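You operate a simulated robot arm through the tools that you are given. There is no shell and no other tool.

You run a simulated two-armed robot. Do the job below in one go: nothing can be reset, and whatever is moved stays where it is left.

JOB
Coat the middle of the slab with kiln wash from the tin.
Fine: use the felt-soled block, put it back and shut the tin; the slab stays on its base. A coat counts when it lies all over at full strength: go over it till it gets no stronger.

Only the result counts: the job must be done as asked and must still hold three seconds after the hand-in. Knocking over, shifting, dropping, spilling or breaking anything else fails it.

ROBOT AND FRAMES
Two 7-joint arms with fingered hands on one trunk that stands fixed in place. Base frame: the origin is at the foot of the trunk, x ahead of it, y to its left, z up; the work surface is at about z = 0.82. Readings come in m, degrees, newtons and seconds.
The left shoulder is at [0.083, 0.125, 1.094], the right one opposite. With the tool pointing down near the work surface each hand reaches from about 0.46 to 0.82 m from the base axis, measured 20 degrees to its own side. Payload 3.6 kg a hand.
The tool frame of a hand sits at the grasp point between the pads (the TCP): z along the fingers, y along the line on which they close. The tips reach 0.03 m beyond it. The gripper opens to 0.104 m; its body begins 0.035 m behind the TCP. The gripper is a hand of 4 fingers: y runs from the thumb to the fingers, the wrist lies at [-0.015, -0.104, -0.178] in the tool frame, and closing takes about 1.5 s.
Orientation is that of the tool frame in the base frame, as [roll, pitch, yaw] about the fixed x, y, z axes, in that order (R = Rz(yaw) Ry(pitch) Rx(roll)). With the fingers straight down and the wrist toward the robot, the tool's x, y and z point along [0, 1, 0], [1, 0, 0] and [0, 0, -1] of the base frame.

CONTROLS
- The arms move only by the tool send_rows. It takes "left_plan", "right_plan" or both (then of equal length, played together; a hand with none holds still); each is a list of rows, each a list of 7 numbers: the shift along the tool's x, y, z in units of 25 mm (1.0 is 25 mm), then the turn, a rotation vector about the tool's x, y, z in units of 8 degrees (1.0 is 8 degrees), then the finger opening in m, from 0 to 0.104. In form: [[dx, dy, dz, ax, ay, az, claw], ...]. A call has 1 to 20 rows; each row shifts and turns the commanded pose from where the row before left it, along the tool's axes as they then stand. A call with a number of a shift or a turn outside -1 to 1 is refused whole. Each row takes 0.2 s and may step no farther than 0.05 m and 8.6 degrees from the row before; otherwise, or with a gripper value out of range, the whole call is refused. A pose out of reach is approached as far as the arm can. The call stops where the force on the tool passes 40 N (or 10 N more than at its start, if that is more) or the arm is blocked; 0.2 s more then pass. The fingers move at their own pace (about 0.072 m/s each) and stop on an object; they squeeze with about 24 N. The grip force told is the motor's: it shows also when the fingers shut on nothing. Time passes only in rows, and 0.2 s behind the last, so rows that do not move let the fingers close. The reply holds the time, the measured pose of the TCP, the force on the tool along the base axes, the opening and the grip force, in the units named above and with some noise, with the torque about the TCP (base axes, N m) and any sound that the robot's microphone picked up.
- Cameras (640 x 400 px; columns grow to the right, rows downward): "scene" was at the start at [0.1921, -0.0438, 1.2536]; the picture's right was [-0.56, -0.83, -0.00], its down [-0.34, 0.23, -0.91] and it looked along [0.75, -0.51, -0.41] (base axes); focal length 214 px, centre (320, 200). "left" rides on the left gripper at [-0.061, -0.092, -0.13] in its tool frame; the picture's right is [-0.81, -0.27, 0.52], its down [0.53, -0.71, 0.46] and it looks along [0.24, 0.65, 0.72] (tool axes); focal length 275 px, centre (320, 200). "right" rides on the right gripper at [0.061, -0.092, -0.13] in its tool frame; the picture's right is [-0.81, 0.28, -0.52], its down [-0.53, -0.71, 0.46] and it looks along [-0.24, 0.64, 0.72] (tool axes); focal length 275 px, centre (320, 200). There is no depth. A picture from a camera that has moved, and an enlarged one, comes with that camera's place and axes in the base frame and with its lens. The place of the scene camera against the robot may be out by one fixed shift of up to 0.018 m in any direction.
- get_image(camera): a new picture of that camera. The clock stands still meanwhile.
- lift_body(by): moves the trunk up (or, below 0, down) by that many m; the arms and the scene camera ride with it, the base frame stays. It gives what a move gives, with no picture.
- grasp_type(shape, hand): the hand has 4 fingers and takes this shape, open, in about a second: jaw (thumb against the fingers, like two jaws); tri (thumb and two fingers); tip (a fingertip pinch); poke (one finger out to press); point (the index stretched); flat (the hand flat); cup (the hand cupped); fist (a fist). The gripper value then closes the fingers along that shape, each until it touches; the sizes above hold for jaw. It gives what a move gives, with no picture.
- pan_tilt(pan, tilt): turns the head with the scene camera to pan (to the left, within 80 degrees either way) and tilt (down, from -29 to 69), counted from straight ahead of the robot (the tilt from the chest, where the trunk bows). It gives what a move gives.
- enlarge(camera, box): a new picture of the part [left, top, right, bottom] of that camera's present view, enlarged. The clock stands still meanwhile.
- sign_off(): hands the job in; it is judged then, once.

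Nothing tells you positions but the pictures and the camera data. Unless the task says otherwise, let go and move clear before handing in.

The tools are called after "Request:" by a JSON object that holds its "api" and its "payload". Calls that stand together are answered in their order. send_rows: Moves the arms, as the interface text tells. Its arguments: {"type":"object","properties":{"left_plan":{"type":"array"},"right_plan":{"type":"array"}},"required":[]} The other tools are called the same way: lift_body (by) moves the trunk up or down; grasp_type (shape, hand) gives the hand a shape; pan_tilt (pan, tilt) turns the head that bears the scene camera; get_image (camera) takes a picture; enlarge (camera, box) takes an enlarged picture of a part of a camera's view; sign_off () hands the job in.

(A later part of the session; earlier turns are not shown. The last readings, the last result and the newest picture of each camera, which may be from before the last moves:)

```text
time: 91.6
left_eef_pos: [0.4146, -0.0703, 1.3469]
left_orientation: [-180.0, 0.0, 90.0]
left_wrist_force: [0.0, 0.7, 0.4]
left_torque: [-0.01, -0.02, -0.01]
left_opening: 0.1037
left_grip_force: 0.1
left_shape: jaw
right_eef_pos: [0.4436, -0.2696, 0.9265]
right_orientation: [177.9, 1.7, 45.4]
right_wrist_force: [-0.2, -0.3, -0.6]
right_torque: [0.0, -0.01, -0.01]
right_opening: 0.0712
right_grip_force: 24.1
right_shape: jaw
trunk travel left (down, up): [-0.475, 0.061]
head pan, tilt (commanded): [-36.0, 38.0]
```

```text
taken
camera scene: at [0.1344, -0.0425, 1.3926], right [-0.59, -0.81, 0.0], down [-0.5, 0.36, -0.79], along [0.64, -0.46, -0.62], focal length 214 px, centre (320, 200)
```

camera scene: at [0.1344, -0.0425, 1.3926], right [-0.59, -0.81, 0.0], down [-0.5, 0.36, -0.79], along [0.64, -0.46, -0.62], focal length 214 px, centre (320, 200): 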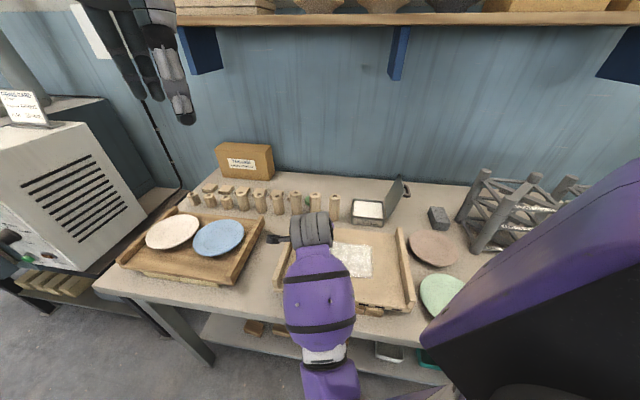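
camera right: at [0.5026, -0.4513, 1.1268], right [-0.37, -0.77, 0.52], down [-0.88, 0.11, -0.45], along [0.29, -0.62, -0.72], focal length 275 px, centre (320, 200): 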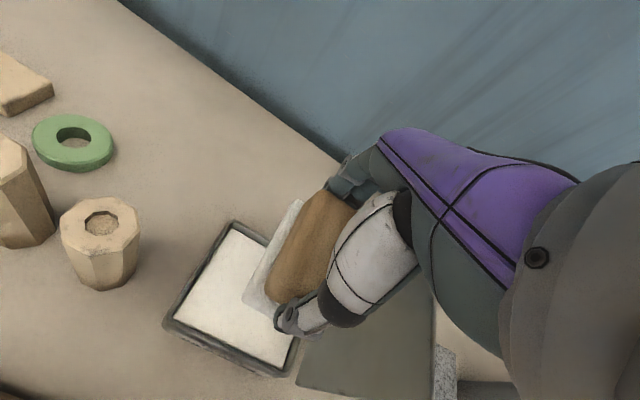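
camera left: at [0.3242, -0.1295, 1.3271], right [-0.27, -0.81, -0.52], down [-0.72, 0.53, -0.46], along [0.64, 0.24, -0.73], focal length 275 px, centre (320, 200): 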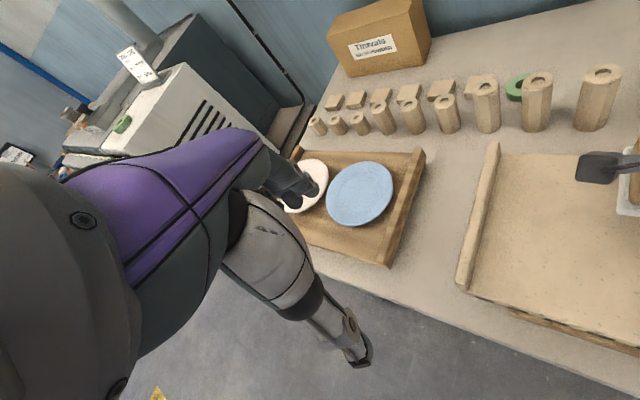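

The hand is slightly off its commanded pose here (tilted about 2 degrees), as the arm is folded tight. I'll lift off, move back and inspect the coat and slab.

Request:
{"api": "send_rows", "payload": {"right_plan": [[0, 0, -0.5, 0, 0, 0, 0.05], [0, 0.3, -0.8, 0, 0, 0, 0.05], [0, 0.6, -0.8, 0, 0, 0, 0.05], [0, 0.9, -0.5, 0, 0, 0, 0.05], [0, 0.9, 0, 0, 0, 0, 0.05], [-0.5, 0.9, 0, 0, 0, 0, 0.05], [-0.9, 0.9, 0, 0, 0, 0, 0.05], [-0.9, 0.9, 0, 0, 0, 0, 0.05], [-0.9, 0, 0, 0, 0, 0, 0.05], [-0.9, 0, 0, 0, 0, 0, 0.05], [-0.9, 0, 0, 0, 0, 0, 0.05], [0, 0, 0, 0, 0, 0, 0.05], [0, 0, 0, 0, 0, 0, 0.05]]}}

Request:
{"api": "enlarge", "payload": {"camera": "scene", "box": [290, 215, 400, 290]}}

Request:
{"api": "get_image", "payload": {"camera": "scene"}}

```text
time: 94.4
left_eef_pos: [0.4146, -0.0693, 1.3464]
left_orientation: [180.0, -0.1, 90.0]
left_wrist_force: [-0.5, 0.0, 0.2]
left_torque: [-0.01, -0.01, 0.0]
left_opening: 0.1035
left_grip_force: 0.0
left_shape: jaw
right_eef_pos: [0.4513, -0.4345, 0.9849]
right_orientation: [180.0, 0.0, 46.1]
right_wrist_force: [-0.5, -0.5, -1.2]
right_torque: [0.01, -0.03, 0.02]
right_opening: 0.0713
right_grip_force: 23.9
right_shape: jaw
trunk travel left (down, up): [-0.475, 0.061]
head pan, tilt (commanded): [-36.0, 38.0]
```

```text
5.33 times, centred on (345, 252) of scene
camera zoom: at [0.1339, -0.0431, 1.3927], right [-0.59, -0.81, 0.0], down [-0.5, 0.36, -0.79], along [0.64, -0.46, -0.62], focal length 1144 px, centre (187, -80)
```

zoom: 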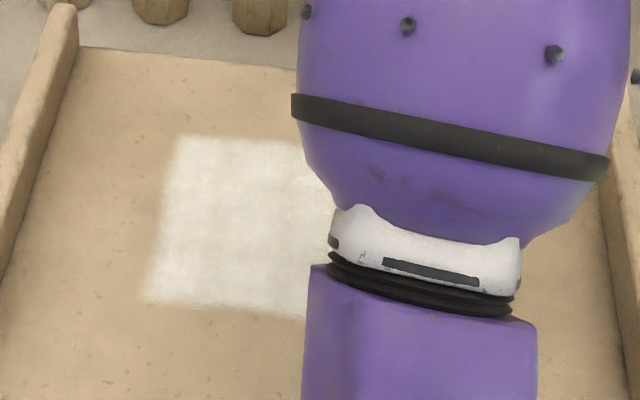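

```text
taken
camera scene: at [0.1339, -0.0431, 1.3927], right [-0.59, -0.81, 0.0], down [-0.5, 0.36, -0.79], along [0.64, -0.46, -0.62], focal length 214 px, centre (320, 200)
```

scene: 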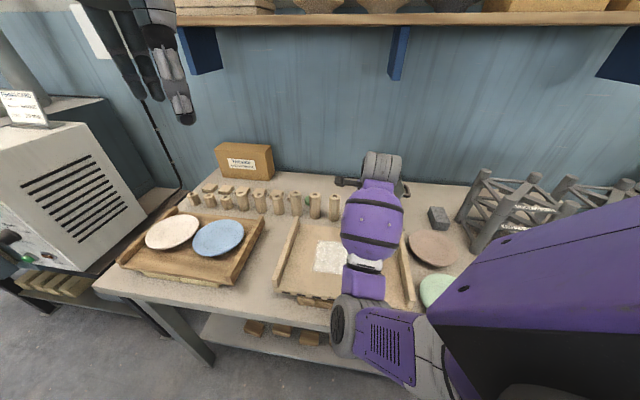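

Request:
{"api": "send_rows", "payload": {"right_plan": [[-0.6, 0.9, -0.3, 0, 0, 0, 0.05], [-0.6, 0.9, -0.3, 0, 0, 0, 0.05], [-0.6, 0.9, 0, 0, 0, 0, 0.05], [0, 0.9, 0, 0, 0, 0, 0.05], [0, 0.9, 0, 0, 0, 0, 0.05], [0, 0.5, 0, 0, 0, 0, 0.05], [0, 0, 0, 0, 0, 0, 0.05], [0, 0, 0, 0, 0, 0, 0.05]]}}

Request:
{"api": "enlarge", "payload": {"camera": "scene", "box": [290, 215, 400, 290]}}

Request:
{"api": "get_image", "payload": {"camera": "scene"}}

```text
time: 96.2
left_eef_pos: [0.4144, -0.0695, 1.3463]
left_orientation: [-180.0, 0.0, 89.9]
left_wrist_force: [0.0, 0.7, 1.4]
left_torque: [0.02, -0.01, 0.0]
left_opening: 0.1036
left_grip_force: 0.2
left_shape: jaw
right_eef_pos: [0.5106, -0.5561, 0.9987]
right_orientation: [180.0, 0.0, 45.9]
right_wrist_force: [0.0, -0.9, -1.1]
right_torque: [0.0, 0.0, -0.01]
right_opening: 0.0713
right_grip_force: 24.1
right_shape: jaw
trunk travel left (down, up): [-0.475, 0.061]
head pan, tilt (commanded): [-36.0, 38.0]
```

```text
5.33 times, centred on (345, 252) of scene
camera zoom: at [0.1341, -0.043, 1.3926], right [-0.59, -0.81, 0.0], down [-0.5, 0.36, -0.79], along [0.64, -0.46, -0.62], focal length 1144 px, centre (187, -80)
```

zoom: 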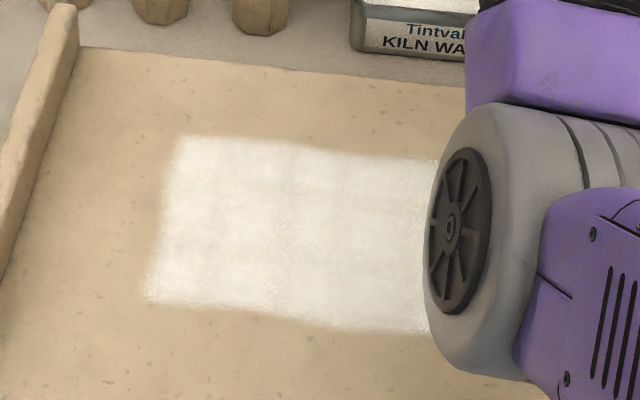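

```text
taken
camera scene: at [0.1341, -0.043, 1.3926], right [-0.59, -0.81, 0.0], down [-0.5, 0.36, -0.79], along [0.64, -0.46, -0.62], focal length 214 px, centre (320, 200)
```

scene: 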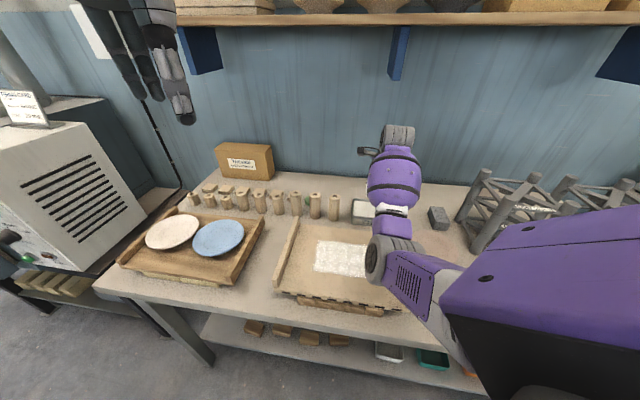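

The coat looks even. The right arm's elbow now hangs lower over the slab's right side, so I'll raise the trunk the remaining 6 cm for clearance, then check the coat from the other cameras too.

Request:
{"api": "lift_body", "payload": {"by": 0.06}}

Request:
{"api": "get_image", "payload": {"camera": "scene"}}

Request:
{"api": "enlarge", "payload": {"camera": "scene", "box": [295, 225, 385, 285]}}

Request:
{"api": "get_image", "payload": {"camera": "left"}}

```text
time: 97.2
left_eef_pos: [0.4156, -0.0695, 1.4048]
left_orientation: [-179.9, 0.0, 90.0]
left_wrist_force: [0.2, 0.7, -0.2]
left_torque: [0.0, 0.01, -0.01]
left_opening: 0.1037
left_grip_force: 0.1
left_shape: jaw
right_eef_pos: [0.511, -0.5545, 1.0591]
right_orientation: [-179.9, 0.1, 46.0]
right_wrist_force: [0.5, 0.4, -0.8]
right_torque: [-0.04, -0.04, 0.0]
right_opening: 0.0713
right_grip_force: 23.9
right_shape: jaw
trunk travel left (down, up): [-0.535, 0.001]
head pan, tilt (commanded): [-36.0, 38.0]
```

```text
taken
camera scene: at [0.0763, -0.0431, 1.4568], right [-0.59, -0.81, 0.0], down [-0.5, 0.36, -0.79], along [0.64, -0.46, -0.62], focal length 214 px, centre (320, 200)
```

scene: 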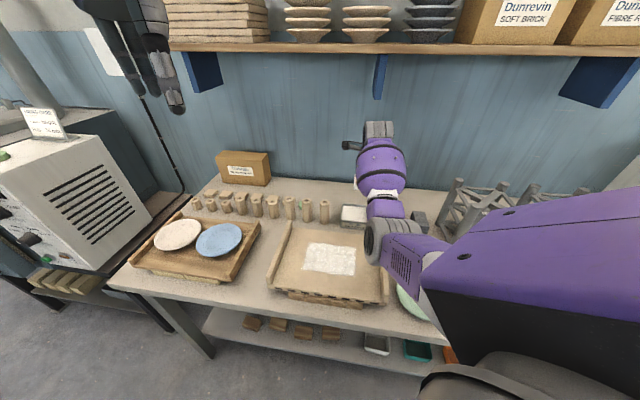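

```text
6.67 times, centred on (340, 255) of scene
camera zoom: at [0.0763, -0.0431, 1.4568], right [-0.59, -0.81, 0.0], down [-0.5, 0.36, -0.79], along [0.64, -0.46, -0.62], focal length 1430 px, centre (187, -167)
```

zoom: 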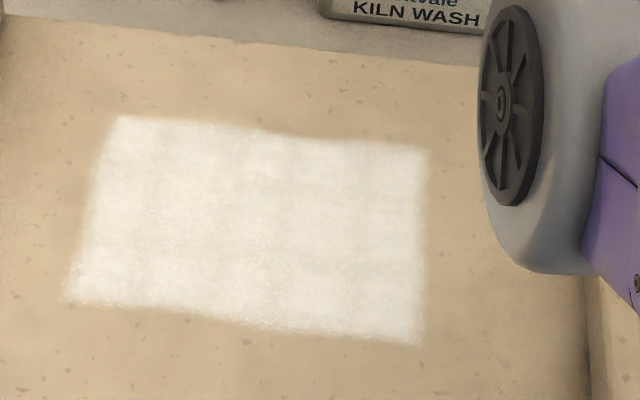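

```text
taken
camera left: at [0.3244, -0.1309, 1.5354], right [-0.28, -0.81, -0.52], down [-0.71, 0.53, -0.45], along [0.64, 0.24, -0.73], focal length 275 px, centre (320, 200)
```

left: 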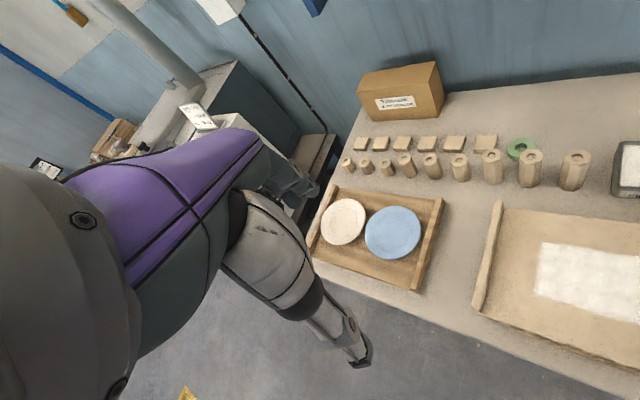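

Request:
{"api": "enlarge", "payload": {"camera": "left", "box": [520, 225, 640, 335]}}

```text
3.64 times, centred on (580, 280) of left
camera zoom: at [0.3244, -0.1309, 1.5354], right [-0.28, -0.81, -0.52], down [-0.71, 0.53, -0.45], along [0.64, 0.24, -0.73], focal length 1001 px, centre (-626, -91)
```

zoom: 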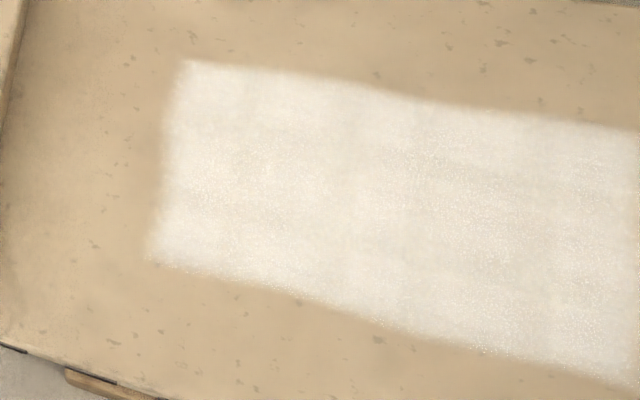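

The left camera gives a fixed view of the coat, which looks even. To confirm it gets no stronger I'll dip once more and go over it again, then compare from this same view.

Request:
{"api": "send_rows", "payload": {"right_plan": [[0.29, 0.47, 0, 0, 0, 0, 0.05], [0, 0, 0.9, 0, 0, 0, 0.05], [0, 0, 0.9, 0, 0, 0, 0.05], [0, 0, 0.9, 0, 0, 0, 0.05], [0, 0, 0.9, 0, 0, 0, 0.05], [0, 0, 0.9, 0, 0, 0, 0.05], [0, 0, 0.5, 0, 0, 0, 0.05], [0, 0, 0, 0, 0, 0, 0.05]]}}

Request:
{"api": "get_image", "payload": {"camera": "scene"}}

Request:
{"api": "get_image", "payload": {"camera": "right"}}

```text
time: 99.0
left_eef_pos: [0.414, -0.0694, 1.4072]
left_orientation: [-180.0, 0.0, 90.1]
left_wrist_force: [-0.3, -0.3, -0.4]
left_torque: [-0.01, -0.01, 0.0]
left_opening: 0.1041
left_grip_force: 0.1
left_shape: jaw
right_eef_pos: [0.5235, -0.5585, 0.9352]
right_orientation: [179.9, 0.0, 46.0]
right_wrist_force: [1.0, -0.5, -1.6]
right_torque: [-0.01, 0.01, 0.03]
right_opening: 0.0712
right_grip_force: 24.2
right_shape: jaw
trunk travel left (down, up): [-0.535, 0.001]
head pan, tilt (commanded): [-36.0, 38.0]
```

```text
taken
camera scene: at [0.0755, -0.0428, 1.4569], right [-0.59, -0.81, 0.0], down [-0.5, 0.36, -0.79], along [0.64, -0.46, -0.62], focal length 214 px, centre (320, 200)
```

scene: 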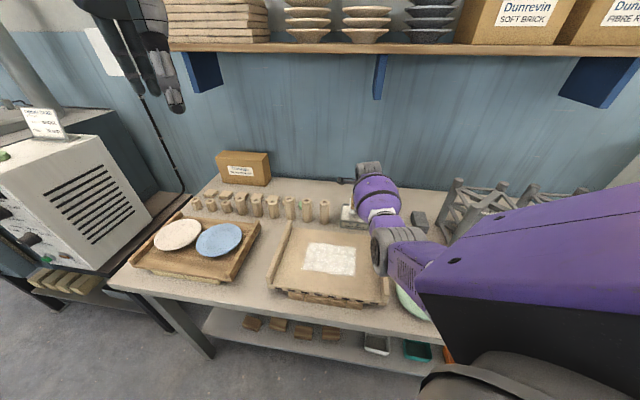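

```text
taken
camera right: at [0.5013, -0.4516, 1.0653], right [-0.37, -0.77, 0.52], down [-0.88, 0.11, -0.46], along [0.29, -0.62, -0.72], focal length 275 px, centre (320, 200)
```

right: 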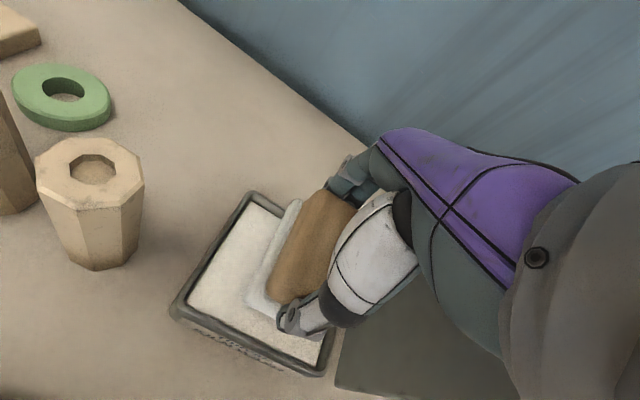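

Request:
{"api": "send_rows", "payload": {"right_plan": [[0, 0, 0.5, 0, 0, 0, 0.05], [0, 0, 0.4, 0, 0, 0, 0.05], [0, 0, 0.3, 0, 0, 0, 0.05], [0, 0, 0.16, 0, 0, 0, 0.05], [0, 0, 0.06, 0, 0, 0, 0.05], [0, 0, 0, 0, 0, 0, 0.05]]}}

```text
time: 100.4
left_eef_pos: [0.4133, -0.0686, 1.4073]
left_orientation: [180.0, 0.0, 89.9]
left_wrist_force: [1.1, 0.1, 0.0]
left_torque: [-0.01, -0.01, 0.0]
left_opening: 0.1036
left_grip_force: 0.0
left_shape: jaw
right_eef_pos: [0.5235, -0.5581, 0.9039]
right_orientation: [179.7, -0.1, 45.9]
right_wrist_force: [0.4, -1.8, 10.5]
right_torque: [0.05, 0.06, -0.02]
right_opening: 0.071
right_grip_force: 23.6
right_shape: jaw
trunk travel left (down, up): [-0.535, 0.001]
head pan, tilt (commanded): [-36.0, 38.0]
```

Request:
{"api": "send_rows", "payload": {"right_plan": [[0.15, 0, 0, 0, 0, 0, 0.05], [-0.15, 0, 0, 0, 0, 0, 0.05], [-0.15, 0, 0, 0, 0, 0, 0.05], [0.15, 0, 0, 0, 0, 0, 0.05], [0, 0, -0.4, 0, 0, 0, 0.05], [0, 0, -0.8, 0, 0, 0, 0.05], [0, 0, -0.9, 0, 0, 0, 0.05], [0, 0, -0.9, 0, 0, 0, 0.05], [0, -0.916, 0, 0, 0, 0, 0.05], [0, -0.916, 0, 0, 0, 0, 0.05], [0, -0.916, 0, 0, 0, 0, 0.05], [0, -0.916, 0, 0, 0, 0, 0.05], [0, -0.916, 0, 0, 0, 0, 0.05], [0, -0.916, 0, 0, 0, 0, 0.05], [0, -0.916, 0, 0, 0, 0, 0.05], [0, -0.916, 0, 0, 0, 0, 0.05], [0, -0.916, 0, 0, 0, 0, 0.05], [0, 0, 0.9, 0, 0, 0, 0.05], [0, 0, 0.9, 0, 0, 0, 0.05], [0, 0, 0, 0, 0, 0, 0.05]]}}

Request:
{"api": "get_image", "payload": {"camera": "scene"}}

```text
time: 104.6
left_eef_pos: [0.4147, -0.0699, 1.4061]
left_orientation: [-180.0, 0.0, 90.0]
left_wrist_force: [-0.6, 0.0, 0.2]
left_torque: [-0.04, -0.02, 0.0]
left_opening: 0.1038
left_grip_force: 0.0
left_shape: jaw
right_eef_pos: [0.3773, -0.4142, 0.9291]
right_orientation: [179.9, 0.0, 45.9]
right_wrist_force: [-0.3, -0.2, -0.7]
right_torque: [0.0, 0.02, -0.01]
right_opening: 0.071
right_grip_force: 23.7
right_shape: jaw
trunk travel left (down, up): [-0.535, 0.001]
head pan, tilt (commanded): [-36.0, 38.0]
```

```text
taken
camera scene: at [0.0756, -0.0429, 1.4569], right [-0.59, -0.81, 0.0], down [-0.5, 0.36, -0.79], along [0.64, -0.46, -0.62], focal length 214 px, centre (320, 200)
```

scene: 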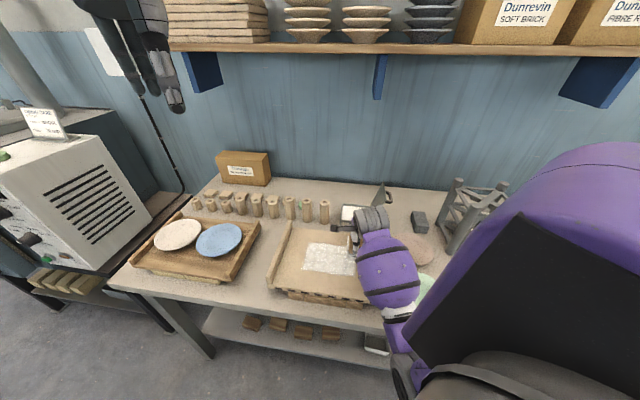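

Request:
{"api": "send_rows", "payload": {"right_plan": [[0, 0, 0.2, 0, 0, 0, 0.05], [0, 0, 0.14, 0, 0, 0, 0.05], [0, 0, 0, 0, 0, 0, 0.05]]}}

```text
time: 105.4
left_eef_pos: [0.4147, -0.0687, 1.4061]
left_orientation: [-180.0, 0.0, 90.0]
left_wrist_force: [0.0, -1.2, -0.6]
left_torque: [0.01, 0.0, 0.01]
left_opening: 0.1035
left_grip_force: 0.0
left_shape: jaw
right_eef_pos: [0.3768, -0.4131, 0.9203]
right_orientation: [180.0, 0.0, 45.9]
right_wrist_force: [-0.9, -0.3, 0.6]
right_torque: [0.0, 0.01, -0.02]
right_opening: 0.0711
right_grip_force: 24.0
right_shape: jaw
trunk travel left (down, up): [-0.535, 0.001]
head pan, tilt (commanded): [-36.0, 38.0]
```

Request:
{"api": "send_rows", "payload": {"right_plan": [[0.3, 0, 0.1, 0, 0, 0, 0.05], [0.6, 0, 0, 0, 0, 0, 0.05], [0.6, 0, 0, 0, 0, 0, 0.05], [0.6, 0, 0, 0, 0, 0, 0.05], [0.6, 0, 0, 0, 0, 0, 0.05], [0.6, 0, 0, 0, 0, 0, 0.05], [0.6, 0, 0, 0, 0, 0, 0.05], [0.6, 0, 0, 0, 0, 0, 0.05], [0.6, 0, 0, 0, 0, 0, 0.05], [0.6, 0, 0, 0, 0, 0, 0.05], [0.6, 0, 0, 0, 0, 0, 0.05], [0, -0.65, 0, 0, 0, 0, 0.05], [0, -0.65, 0, 0, 0, 0, 0.05]]}}

Request:
{"api": "get_image", "payload": {"camera": "scene"}}

Request:
{"api": "enlarge", "payload": {"camera": "left", "box": [520, 225, 640, 335]}}

```text
time: 108.2
left_eef_pos: [0.4125, -0.0685, 1.4079]
left_orientation: [180.0, -0.1, 90.0]
left_wrist_force: [0.3, -0.2, 0.5]
left_torque: [0.01, -0.01, 0.02]
left_opening: 0.1037
left_grip_force: 0.0
left_shape: jaw
right_eef_pos: [0.4631, -0.2797, 0.9208]
right_orientation: [179.8, -0.2, 46.0]
right_wrist_force: [4.8, -2.4, 18.7]
right_torque: [-0.14, -0.1, 0.02]
right_opening: 0.0711
right_grip_force: 24.1
right_shape: jaw
trunk travel left (down, up): [-0.535, 0.001]
head pan, tilt (commanded): [-36.0, 38.0]
```

```text
taken
camera scene: at [0.0745, -0.0424, 1.4571], right [-0.59, -0.81, 0.0], down [-0.5, 0.36, -0.79], along [0.64, -0.46, -0.62], focal length 214 px, centre (320, 200)
```

scene: 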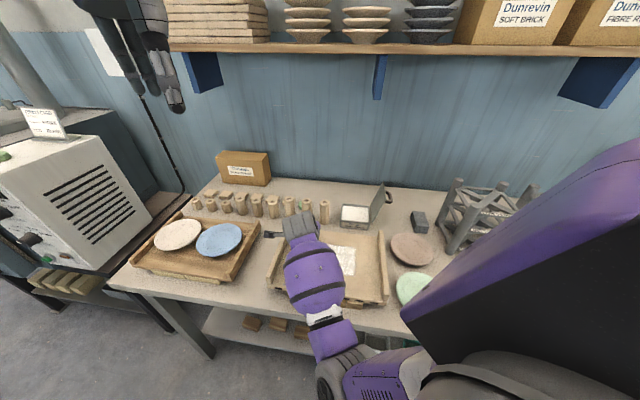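

```text
3.64 times, centred on (580, 280) of left
camera zoom: at [0.3216, -0.1302, 1.5371], right [-0.27, -0.81, -0.52], down [-0.71, 0.53, -0.46], along [0.65, 0.24, -0.72], focal length 1001 px, centre (-626, -91)
```

zoom: 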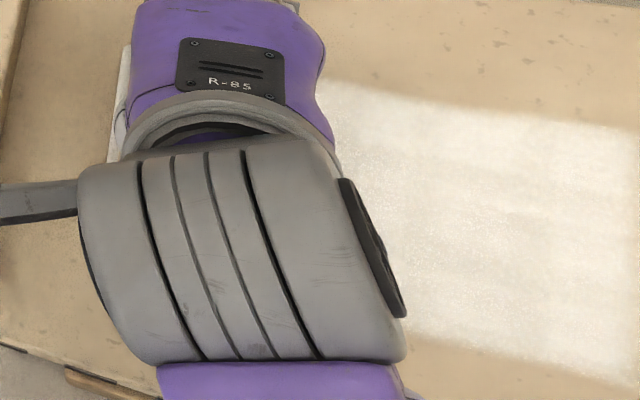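

Request:
{"api": "send_rows", "payload": {"right_plan": [[-0.6, 0, -0.02, 0, 0, 0, 0.05], [-0.6, 0, 0, 0, 0, 0, 0.05], [-0.6, 0, 0, 0, 0, 0, 0.05], [-0.6, 0, 0, 0, 0, 0, 0.05], [-0.6, 0, 0, 0, 0, 0, 0.05], [-0.6, 0, 0, 0, 0, 0, 0.05], [-0.6, 0, 0, 0, 0, 0, 0.05], [-0.6, 0, 0, 0, 0, 0, 0.05], [-0.6, 0, 0, 0, 0, 0, 0.05], [-0.6, 0, 0, 0, 0, 0, 0.05], [-0.2, 0, 0, 0, 0, 0, 0.05], [0, -0.7, 0, 0, 0, 0, 0.05], [0, -0.7, 0, 0, 0, 0, 0.05]]}}

Request:
{"api": "get_image", "payload": {"camera": "scene"}}

Request:
{"api": "enlarge", "payload": {"camera": "left", "box": [520, 225, 640, 335]}}

```text
time: 111.1
left_eef_pos: [0.4135, -0.0694, 1.4047]
left_orientation: [-179.9, 0.0, 90.0]
left_wrist_force: [0.3, 0.0, -0.8]
left_torque: [-0.03, -0.02, 0.02]
left_opening: 0.1037
left_grip_force: 0.1
left_shape: jaw
right_eef_pos: [0.3821, -0.3927, 0.9859]
right_orientation: [171.1, -2.9, 45.9]
right_wrist_force: [-0.1, -0.5, -0.7]
right_torque: [-0.03, 0.0, -0.05]
right_opening: 0.0709
right_grip_force: 24.2
right_shape: jaw
trunk travel left (down, up): [-0.535, 0.001]
head pan, tilt (commanded): [-36.0, 38.0]
stopped in row 13 (right hand): the arm was blocked; the commanded pose is now the measured one
```

```text
taken
camera scene: at [0.0756, -0.0429, 1.4569], right [-0.59, -0.81, 0.0], down [-0.5, 0.36, -0.79], along [0.64, -0.46, -0.62], focal length 214 px, centre (320, 200)
```

scene: 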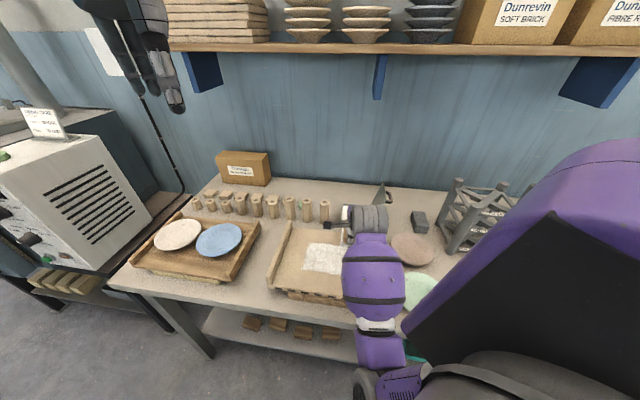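

```text
3.64 times, centred on (580, 280) of left
camera zoom: at [0.3229, -0.1308, 1.5365], right [-0.27, -0.81, -0.52], down [-0.71, 0.53, -0.46], along [0.65, 0.24, -0.72], focal length 1001 px, centre (-626, -91)
```

zoom: 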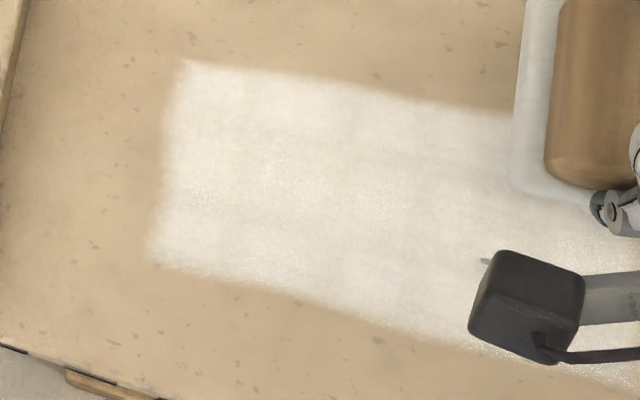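

The arm was blocked by its own low elbow and lifted the hand off; nothing seems to have shifted. I'll straighten the hand, move it back over the tin and look at the whole patch.

Request:
{"api": "send_rows", "payload": {"right_plan": [[0, 0.2, -0.6, 0, 0, 0, 0.05], [0, 0.6, -0.6, 0.556, -0.18, -0.03, 0.05], [0, 0.8, -0.3, 0.556, -0.18, -0.03, 0.05], [0, 0.9, 0, 0, 0, 0, 0.05], [0, 0.9, 0, 0, 0, 0, 0.05], [0, 0.9, 0, 0, 0, 0, 0.05], [0, 0.9, 0, 0, 0, 0, 0.05], [0, 0.9, 0, 0, 0, 0, 0.05], [0, 0, 0, 0, 0, 0, 0.05]]}}

Request:
{"api": "get_image", "payload": {"camera": "scene"}}

Request:
{"api": "enlarge", "payload": {"camera": "left", "box": [520, 225, 640, 335]}}

Request:
{"api": "enlarge", "payload": {"camera": "scene", "box": [295, 225, 385, 285]}}

```text
time: 113.1
left_eef_pos: [0.4144, -0.0683, 1.4055]
left_orientation: [179.9, 0.1, 89.9]
left_wrist_force: [0.1, 0.0, -0.1]
left_torque: [-0.03, 0.03, 0.01]
left_opening: 0.1036
left_grip_force: 0.0
left_shape: jaw
right_eef_pos: [0.4877, -0.4962, 1.0251]
right_orientation: [-179.9, -0.1, 46.2]
right_wrist_force: [-0.2, 0.2, -0.7]
right_torque: [-0.02, -0.02, 0.0]
right_opening: 0.0712
right_grip_force: 24.3
right_shape: jaw
trunk travel left (down, up): [-0.535, 0.001]
head pan, tilt (commanded): [-36.0, 38.0]
```

```text
taken
camera scene: at [0.0753, -0.0427, 1.457], right [-0.59, -0.81, 0.0], down [-0.5, 0.36, -0.79], along [0.64, -0.46, -0.62], focal length 214 px, centre (320, 200)
```

scene: 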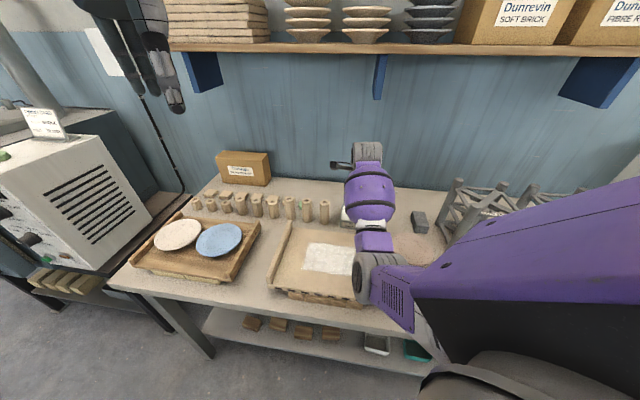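

```text
3.64 times, centred on (580, 280) of left
camera zoom: at [0.3225, -0.1305, 1.5366], right [-0.27, -0.81, -0.52], down [-0.71, 0.53, -0.46], along [0.65, 0.24, -0.72], focal length 1001 px, centre (-626, -91)
```

zoom: 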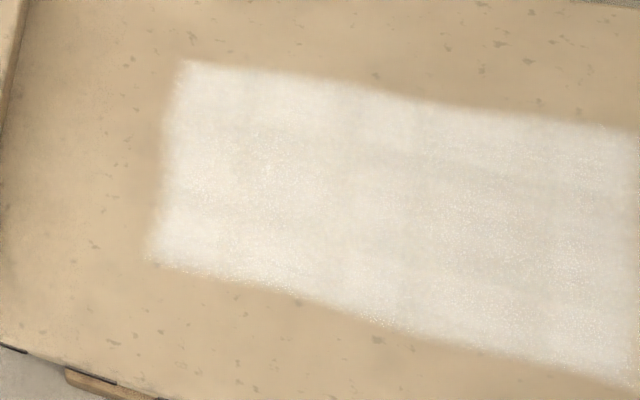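

```text
6.67 times, centred on (340, 255) of scene
camera zoom: at [0.0753, -0.0427, 1.457], right [-0.59, -0.81, 0.0], down [-0.5, 0.36, -0.79], along [0.64, -0.46, -0.62], focal length 1430 px, centre (187, -167)
```

zoom: 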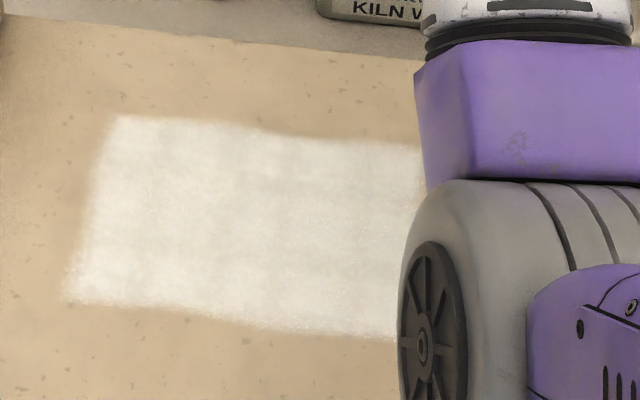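

The coat looks the same before and after the last pass from the fixed left view, so it's at full strength. Now I'll take the block up over the lid and back above its place.

Request:
{"api": "send_rows", "payload": {"right_plan": [[0, 0, -1.0, 0, 0, 0, 0.05], [0, 0, -1.0, 0, 0, 0, 0.05], [0, 0, -1.0, 0, 0, 0, 0.05], [0, 0.65, -0.2, 0, 0, 0, 0.05], [0, 0.65, 0, 0, 0, 0, 0.05], [-0.827, 0.2, 0, 0, 0, 0, 0.05], [-0.827, 0.2, 0, 0, 0, 0, 0.05], [-0.827, 0.2, 0, 0, 0, 0, 0.05], [-0.827, 0.2, 0, 0, 0, 0, 0.05], [-0.827, 0.2, 0, 0, 0, 0, 0.05], [-0.827, 0.2, 0, 0, 0, 0, 0.05], [-0.827, 0.2, 0, 0, 0, 0, 0.05], [-0.827, 0.2, 0, 0, 0, 0, 0.05], [-0.827, 0.2, 0, 0, 0, 0, 0.05], [-0.827, 0.16, 0, 0, 0, 0, 0.05], [0, 0, 0, 0, 0, 0, 0.05], [0, 0, 0, 0, 0, 0, 0.05]]}}

Request:
{"api": "get_image", "payload": {"camera": "scene"}}

Request:
{"api": "get_image", "payload": {"camera": "right"}}

Request:
{"api": "enlarge", "payload": {"camera": "scene", "box": [260, 200, 400, 310]}}

```text
time: 116.7
left_eef_pos: [0.4142, -0.0692, 1.4064]
left_orientation: [179.9, 0.1, 89.9]
left_wrist_force: [0.0, -0.8, -0.3]
left_torque: [0.03, 0.0, 0.02]
left_opening: 0.1035
left_grip_force: 0.0
left_shape: jaw
right_eef_pos: [0.4008, -0.7007, 1.1044]
right_orientation: [-179.9, -0.1, 46.2]
right_wrist_force: [0.0, -0.2, -0.3]
right_torque: [-0.01, -0.01, -0.02]
right_opening: 0.0707
right_grip_force: 23.7
right_shape: jaw
trunk travel left (down, up): [-0.535, 0.001]
head pan, tilt (commanded): [-36.0, 38.0]
```

```text
taken
camera scene: at [0.0754, -0.0431, 1.4569], right [-0.59, -0.81, 0.0], down [-0.5, 0.36, -0.79], along [0.64, -0.46, -0.62], focal length 214 px, centre (320, 200)
```

scene: 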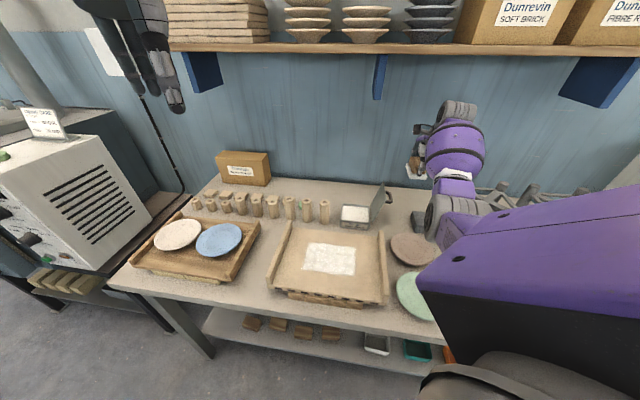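

```text
taken
camera right: at [0.3784, -0.5948, 1.2349], right [-0.36, -0.78, 0.52], down [-0.88, 0.11, -0.45], along [0.3, -0.62, -0.73], focal length 275 px, centre (320, 200)
```

right: 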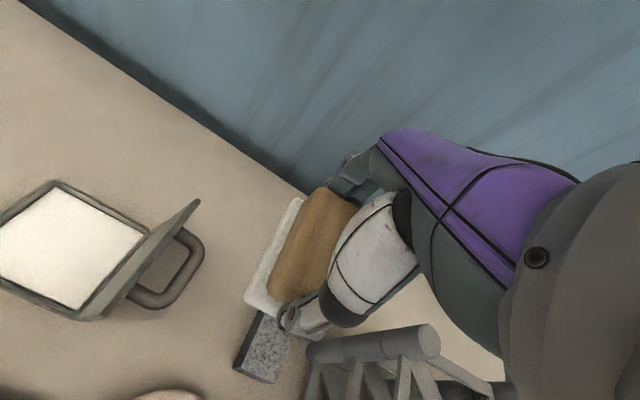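

```text
3.64 times, centred on (330, 255) of scene
camera zoom: at [0.0754, -0.0431, 1.4569], right [-0.59, -0.81, 0.0], down [-0.5, 0.36, -0.79], along [0.64, -0.46, -0.62], focal length 780 px, centre (284, 0)
```

zoom: 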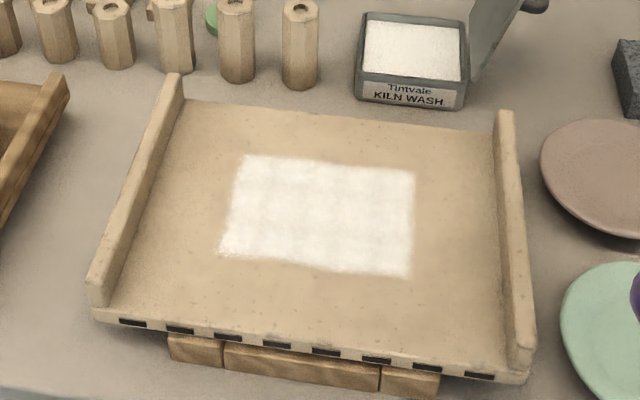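

Request:
{"api": "enlarge", "payload": {"camera": "scene", "box": [300, 238, 360, 278]}}

Request:
{"api": "enlarge", "payload": {"camera": "right", "box": [200, 180, 360, 400]}}

```text
10.00 times, centred on (330, 258) of scene
camera zoom: at [0.0754, -0.0431, 1.4569], right [-0.59, -0.81, 0.0], down [-0.5, 0.36, -0.79], along [0.64, -0.46, -0.62], focal length 2145 px, centre (220, -380)
```

zoom: 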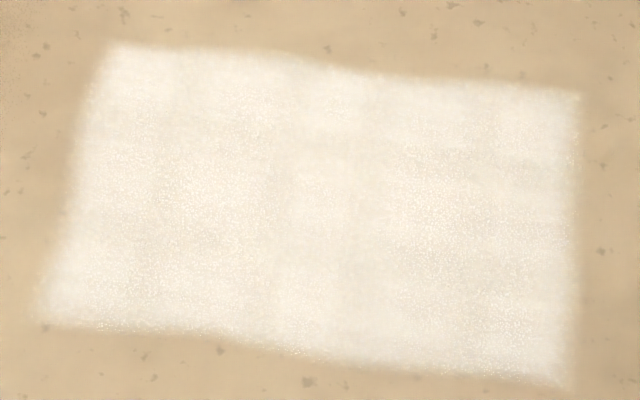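

```text
1.82 times, centred on (280, 290) of right
camera zoom: at [0.3784, -0.5948, 1.2349], right [-0.36, -0.78, 0.52], down [-0.88, 0.11, -0.45], along [0.3, -0.62, -0.73], focal length 500 px, centre (393, 36)
```

zoom: 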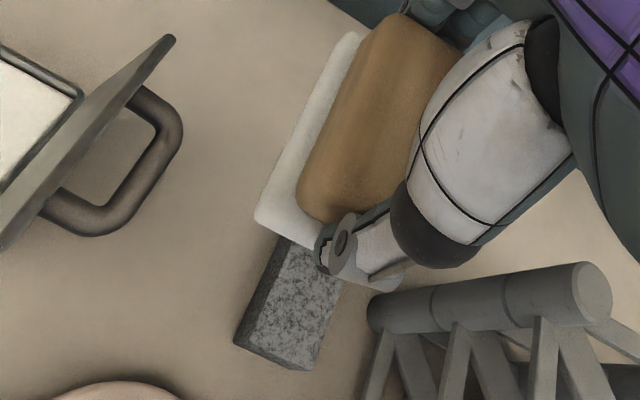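

The coat is uniform over the whole patch. Now I'll lower the block to its old place.

Request:
{"api": "send_rows", "payload": {"right_plan": [[0.03, 0.07, 1.0, 0, 0, 0, 0.05], [0, 0, 1.0, 0, 0, 0, 0.05], [0, 0, 1.0, 0, 0, 0, 0.05], [0, 0, 1.0, 0, 0, 0, 0.05], [0, 0, 1.0, 0, 0, 0, 0.05], [0, 0, 1.0, 0, 0, 0, 0.05], [0, 0, 1.0, 0, 0, 0, 0.05], [0, 0, 0.8, 0, 0, 0, 0.05], [0, 0, 0, 0, 0, 0, 0.05], [0, 0, 0, 0, 0, 0, 0.05]]}}

Request:
{"api": "get_image", "payload": {"camera": "right"}}

Request:
{"api": "get_image", "payload": {"camera": "scene"}}

Request:
{"api": "enlarge", "payload": {"camera": "scene", "box": [340, 150, 480, 260]}}

```text
time: 118.9
left_eef_pos: [0.4152, -0.0692, 1.4067]
left_orientation: [-180.0, 0.0, 89.9]
left_wrist_force: [-0.1, 0.2, -0.6]
left_torque: [0.01, 0.03, 0.01]
left_opening: 0.1038
left_grip_force: 0.0
left_shape: jaw
right_eef_pos: [0.4045, -0.7011, 0.9083]
right_orientation: [-179.9, -0.1, 46.1]
right_wrist_force: [1.2, -0.9, -1.3]
right_torque: [0.03, 0.0, 0.0]
right_opening: 0.0708
right_grip_force: 23.8
right_shape: jaw
trunk travel left (down, up): [-0.535, 0.001]
head pan, tilt (commanded): [-36.0, 38.0]
```

```text
taken
camera right: at [0.3816, -0.5967, 1.039], right [-0.36, -0.78, 0.52], down [-0.88, 0.11, -0.45], along [0.3, -0.62, -0.73], focal length 275 px, centre (320, 200)
```

right: 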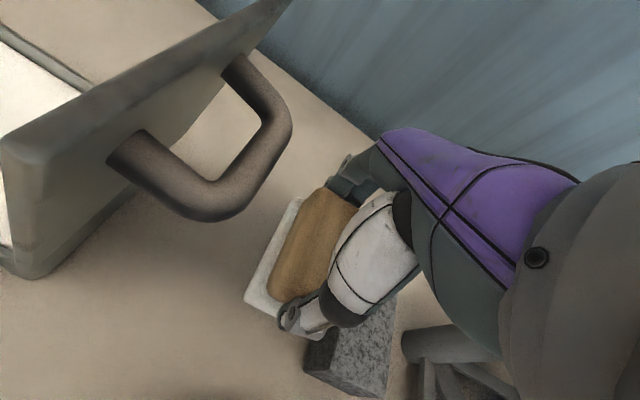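

```text
taken
camera scene: at [0.0756, -0.043, 1.4569], right [-0.59, -0.81, 0.0], down [-0.5, 0.36, -0.79], along [0.64, -0.46, -0.62], focal length 214 px, centre (320, 200)
```

scene: 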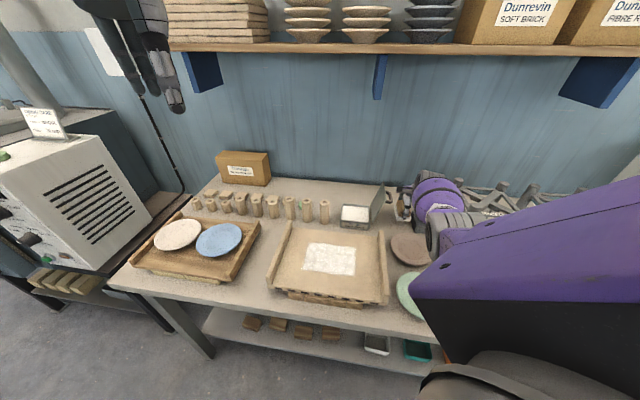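

```text
3.64 times, centred on (410, 205) of scene
camera zoom: at [0.0756, -0.043, 1.4569], right [-0.59, -0.81, 0.0], down [-0.5, 0.36, -0.79], along [0.64, -0.46, -0.62], focal length 780 px, centre (-7, 182)
```

zoom: 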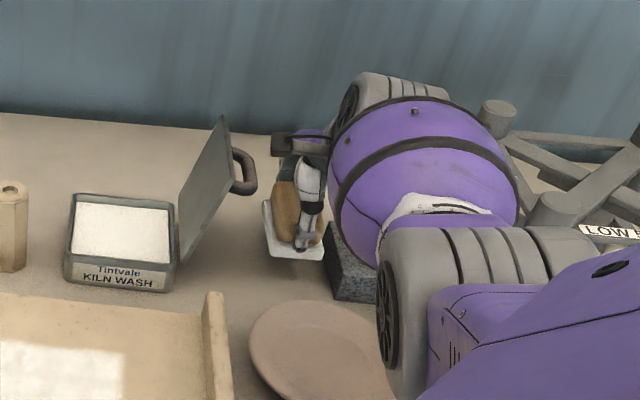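

Request:
{"api": "send_rows", "payload": {"right_plan": [[-0.03, 0.02, 0.8, 0, 0, 0, 0.05], [0, 0, 0.4, 0, 0, 0, 0.05], [0, 0, 0.2, 0, 0, 0, 0.05], [0, 0, 0.1, 0, 0, 0, 0.05], [0, 0, 0.05, 0, 0, 0, 0.05], [0, 0, 0, 0, 0, 0, 0.05]]}}

Request:
{"api": "get_image", "payload": {"camera": "right"}}

```text
time: 120.3
left_eef_pos: [0.4138, -0.0695, 1.406]
left_orientation: [180.0, 0.0, 90.1]
left_wrist_force: [0.0, 0.1, 0.0]
left_torque: [0.05, -0.02, 0.0]
left_opening: 0.1038
left_grip_force: 0.1
left_shape: jaw
right_eef_pos: [0.4019, -0.6982, 0.8752]
right_orientation: [-179.8, -0.1, 46.1]
right_wrist_force: [-0.1, -0.1, -0.2]
right_torque: [0.02, 0.0, -0.02]
right_opening: 0.0707
right_grip_force: 24.3
right_shape: jaw
right hand out of reach, approached as far as the arm can: row 2, 4
trunk travel left (down, up): [-0.535, 0.001]
head pan, tilt (commanded): [-36.0, 38.0]
```

```text
taken
camera right: at [0.3794, -0.5931, 1.0039], right [-0.36, -0.78, 0.52], down [-0.88, 0.11, -0.45], along [0.3, -0.62, -0.73], focal length 275 px, centre (320, 200)
```

right: 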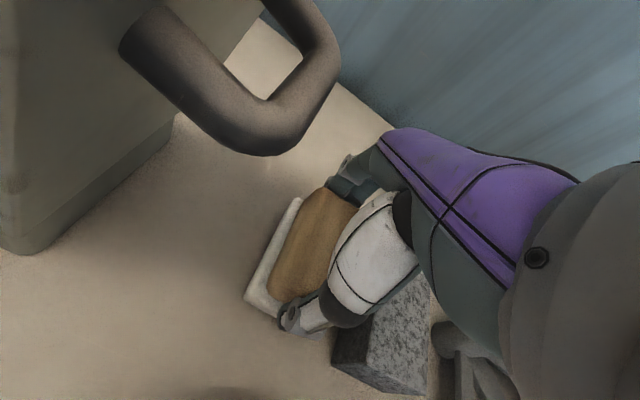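

The arm is at full stretch 7 mm above the table because the trunk is so high. I'll raise the hand, lower the trunk 10 cm, and set the block down from there.

Request:
{"api": "send_rows", "payload": {"right_plan": [[0, 0, -0.96, 0, 0, 0, 0.05], [0, 0, -0.96, 0, 0, 0, 0.05], [0, 0, -0.96, 0, 0, 0, 0.05], [0, 0, -0.96, 0, 0, 0, 0.05], [0, 0, -0.96, 0, 0, 0, 0.05], [0, 0, 0, 0, 0, 0, 0.05]]}}

Request:
{"api": "lift_body", "payload": {"by": -0.1}}

Request:
{"api": "get_image", "payload": {"camera": "scene"}}

```text
time: 121.7
left_eef_pos: [0.4146, -0.0689, 1.4064]
left_orientation: [180.0, 0.1, 89.9]
left_wrist_force: [0.3, 0.5, 0.2]
left_torque: [0.0, 0.03, -0.02]
left_opening: 0.1036
left_grip_force: 0.1
left_shape: jaw
right_eef_pos: [0.4243, -0.729, 0.9815]
right_orientation: [-179.8, -0.2, 46.2]
right_wrist_force: [-0.2, -1.2, -1.4]
right_torque: [0.03, -0.01, 0.01]
right_opening: 0.0706
right_grip_force: 23.7
right_shape: jaw
right hand out of reach, approached as far as the arm can: row 1, 2, 3, 4, 5
trunk travel left (down, up): [-0.535, 0.001]
head pan, tilt (commanded): [-36.0, 38.0]
```

```text
time: 122.4
left_eef_pos: [0.4208, -0.065, 1.354]
left_orientation: [-178.6, 0.1, 90.0]
left_wrist_force: [0.7, -0.5, -0.6]
left_torque: [-0.02, -0.02, -0.03]
left_opening: 0.1037
left_grip_force: 0.0
left_shape: jaw
right_eef_pos: [0.4125, -0.7327, 0.8962]
right_orientation: [-176.0, 5.1, 46.2]
right_wrist_force: [5.2, 5.1, 17.6]
right_torque: [-0.42, 0.11, 0.02]
right_opening: 0.071
right_grip_force: 23.8
right_shape: jaw
trunk travel left (down, up): [-0.495, 0.041]
head pan, tilt (commanded): [-36.0, 38.0]
stopped: the force on the tool passed its limit at 55 N (the readings are from after the stop); the commanded pose is now the measured one
```

```text
taken
camera scene: at [0.1189, -0.0392, 1.4156], right [-0.59, -0.81, 0.0], down [-0.5, 0.36, -0.79], along [0.64, -0.46, -0.61], focal length 214 px, centre (320, 200)
```

scene: 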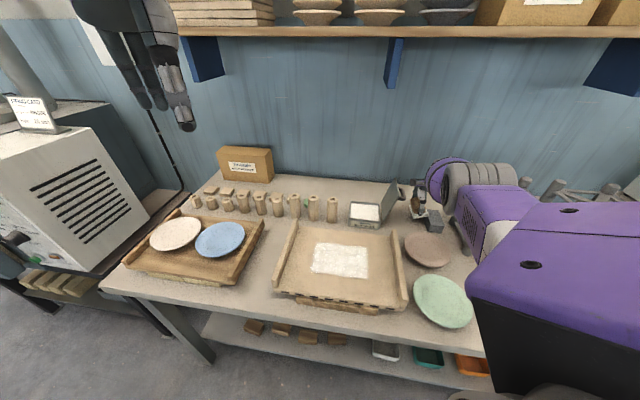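

The hand drifted while at full stretch, and the lowering pressed on something, likely the edge of the grey block. I'll look closely before doing anything.

Request:
{"api": "enlarge", "payload": {"camera": "scene", "box": [370, 165, 490, 260]}}

Request:
{"api": "get_image", "payload": {"camera": "right"}}

Request:
{"api": "enlarge", "payload": {"camera": "right", "box": [220, 170, 440, 400]}}

```text
4.21 times, centred on (430, 212) of scene
camera zoom: at [0.1189, -0.0392, 1.4156], right [-0.59, -0.81, 0.0], down [-0.5, 0.36, -0.79], along [0.64, -0.46, -0.61], focal length 903 px, centre (-143, 147)
```

zoom: 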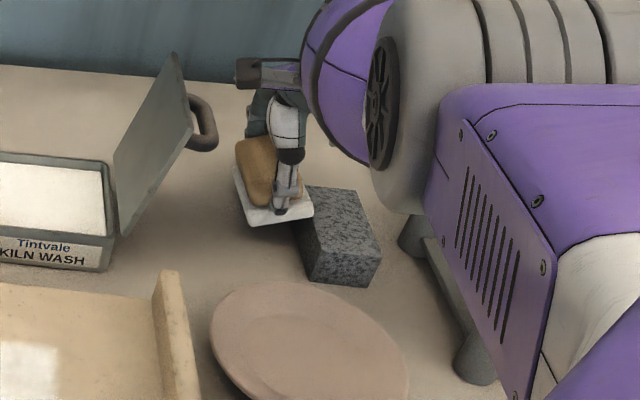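

```text
taken
camera right: at [0.4035, -0.6247, 1.026], right [-0.3, -0.76, 0.57], down [-0.93, 0.1, -0.36], along [0.21, -0.64, -0.74], focal length 275 px, centre (320, 200)
```

right: 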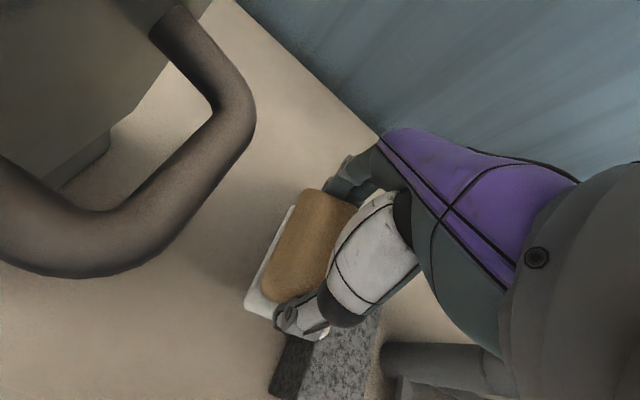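

```text
1.74 times, centred on (330, 285) of right
camera zoom: at [0.4035, -0.6247, 1.026], right [-0.3, -0.76, 0.57], down [-0.93, 0.1, -0.36], along [0.21, -0.64, -0.74], focal length 479 px, centre (303, 52)
```

zoom: 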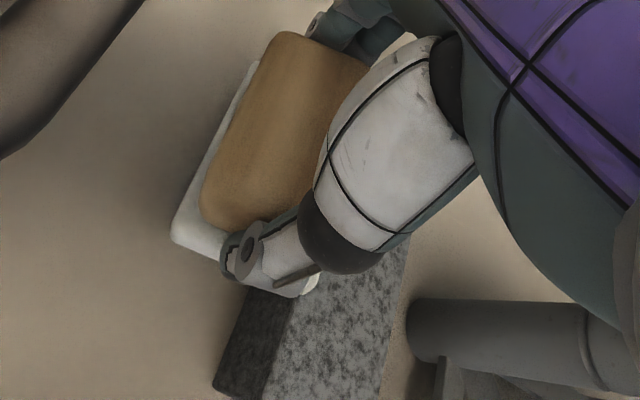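

The sole is leaning on the grey block's edge. I'll lift straight up a little and check whether the grey block moved.

Request:
{"api": "send_rows", "payload": {"right_plan": [[0, 0, -0.6, 0, 0, 0, 0.05], [0, 0, -0.6, 0, 0, 0, 0.05], [0, 0, -0.6, 0, 0, 0, 0.05], [0, 0, 0, 0, 0, 0, 0.05]]}}

Request:
{"api": "enlarge", "payload": {"camera": "scene", "box": [370, 165, 490, 260]}}

Request:
{"api": "get_image", "payload": {"camera": "right"}}

```text
time: 123.4
left_eef_pos: [0.421, -0.0688, 1.3558]
left_orientation: [-178.7, -0.1, 90.0]
left_wrist_force: [0.1, 0.2, -0.1]
left_torque: [0.02, 0.02, 0.01]
left_opening: 0.1036
left_grip_force: 0.1
left_shape: jaw
right_eef_pos: [0.4202, -0.7419, 0.9333]
right_orientation: [-175.5, 5.3, 46.3]
right_wrist_force: [-0.5, -0.4, -1.4]
right_torque: [0.04, 0.06, 0.01]
right_opening: 0.0714
right_grip_force: 24.1
right_shape: jaw
right hand out of reach, approached as far as the arm can: row 1, 2
trunk travel left (down, up): [-0.495, 0.041]
head pan, tilt (commanded): [-36.0, 38.0]
```

```text
4.21 times, centred on (430, 212) of scene
camera zoom: at [0.1187, -0.0429, 1.4161], right [-0.59, -0.81, 0.0], down [-0.5, 0.36, -0.79], along [0.64, -0.46, -0.62], focal length 903 px, centre (-143, 147)
```

zoom: 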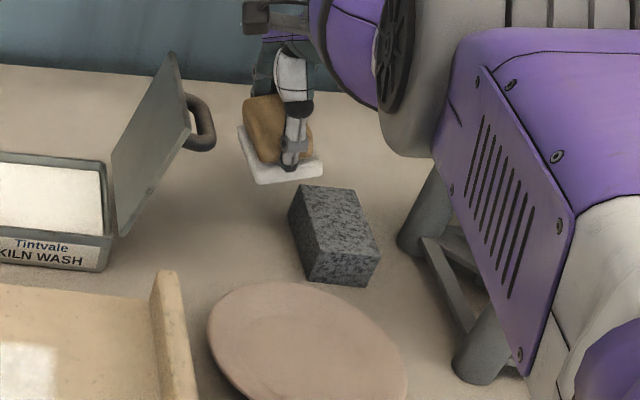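

```text
taken
camera right: at [0.4137, -0.6338, 1.0649], right [-0.3, -0.77, 0.57], down [-0.93, 0.11, -0.35], along [0.21, -0.63, -0.75], focal length 275 px, centre (320, 200)
```

right: 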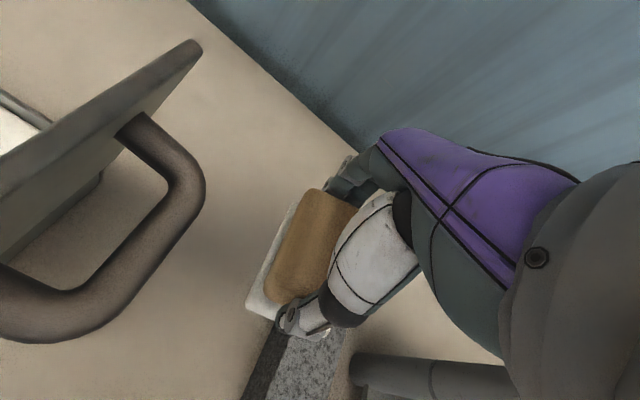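

Request:
{"api": "enlarge", "payload": {"camera": "scene", "box": [415, 190, 475, 250]}}

Request:
{"api": "enlarge", "payload": {"camera": "right", "box": [220, 300, 380, 400]}}

```text
6.67 times, centred on (445, 220) of scene
camera zoom: at [0.1187, -0.0429, 1.4161], right [-0.59, -0.81, 0.0], down [-0.5, 0.36, -0.79], along [0.64, -0.46, -0.62], focal length 1430 px, centre (-513, 67)
```

zoom: 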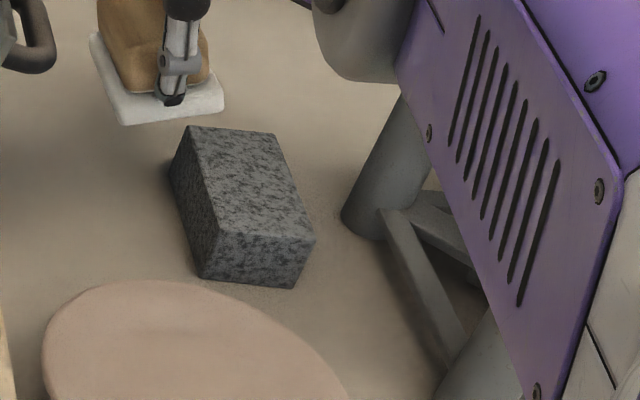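

```text
4.00 times, centred on (300, 350) of right
camera zoom: at [0.4137, -0.6338, 1.0649], right [-0.3, -0.77, 0.57], down [-0.93, 0.11, -0.35], along [0.21, -0.63, -0.75], focal length 1101 px, centre (400, -400)
```

zoom: 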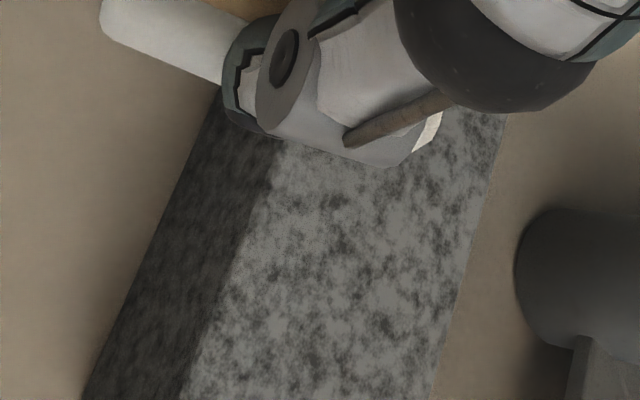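

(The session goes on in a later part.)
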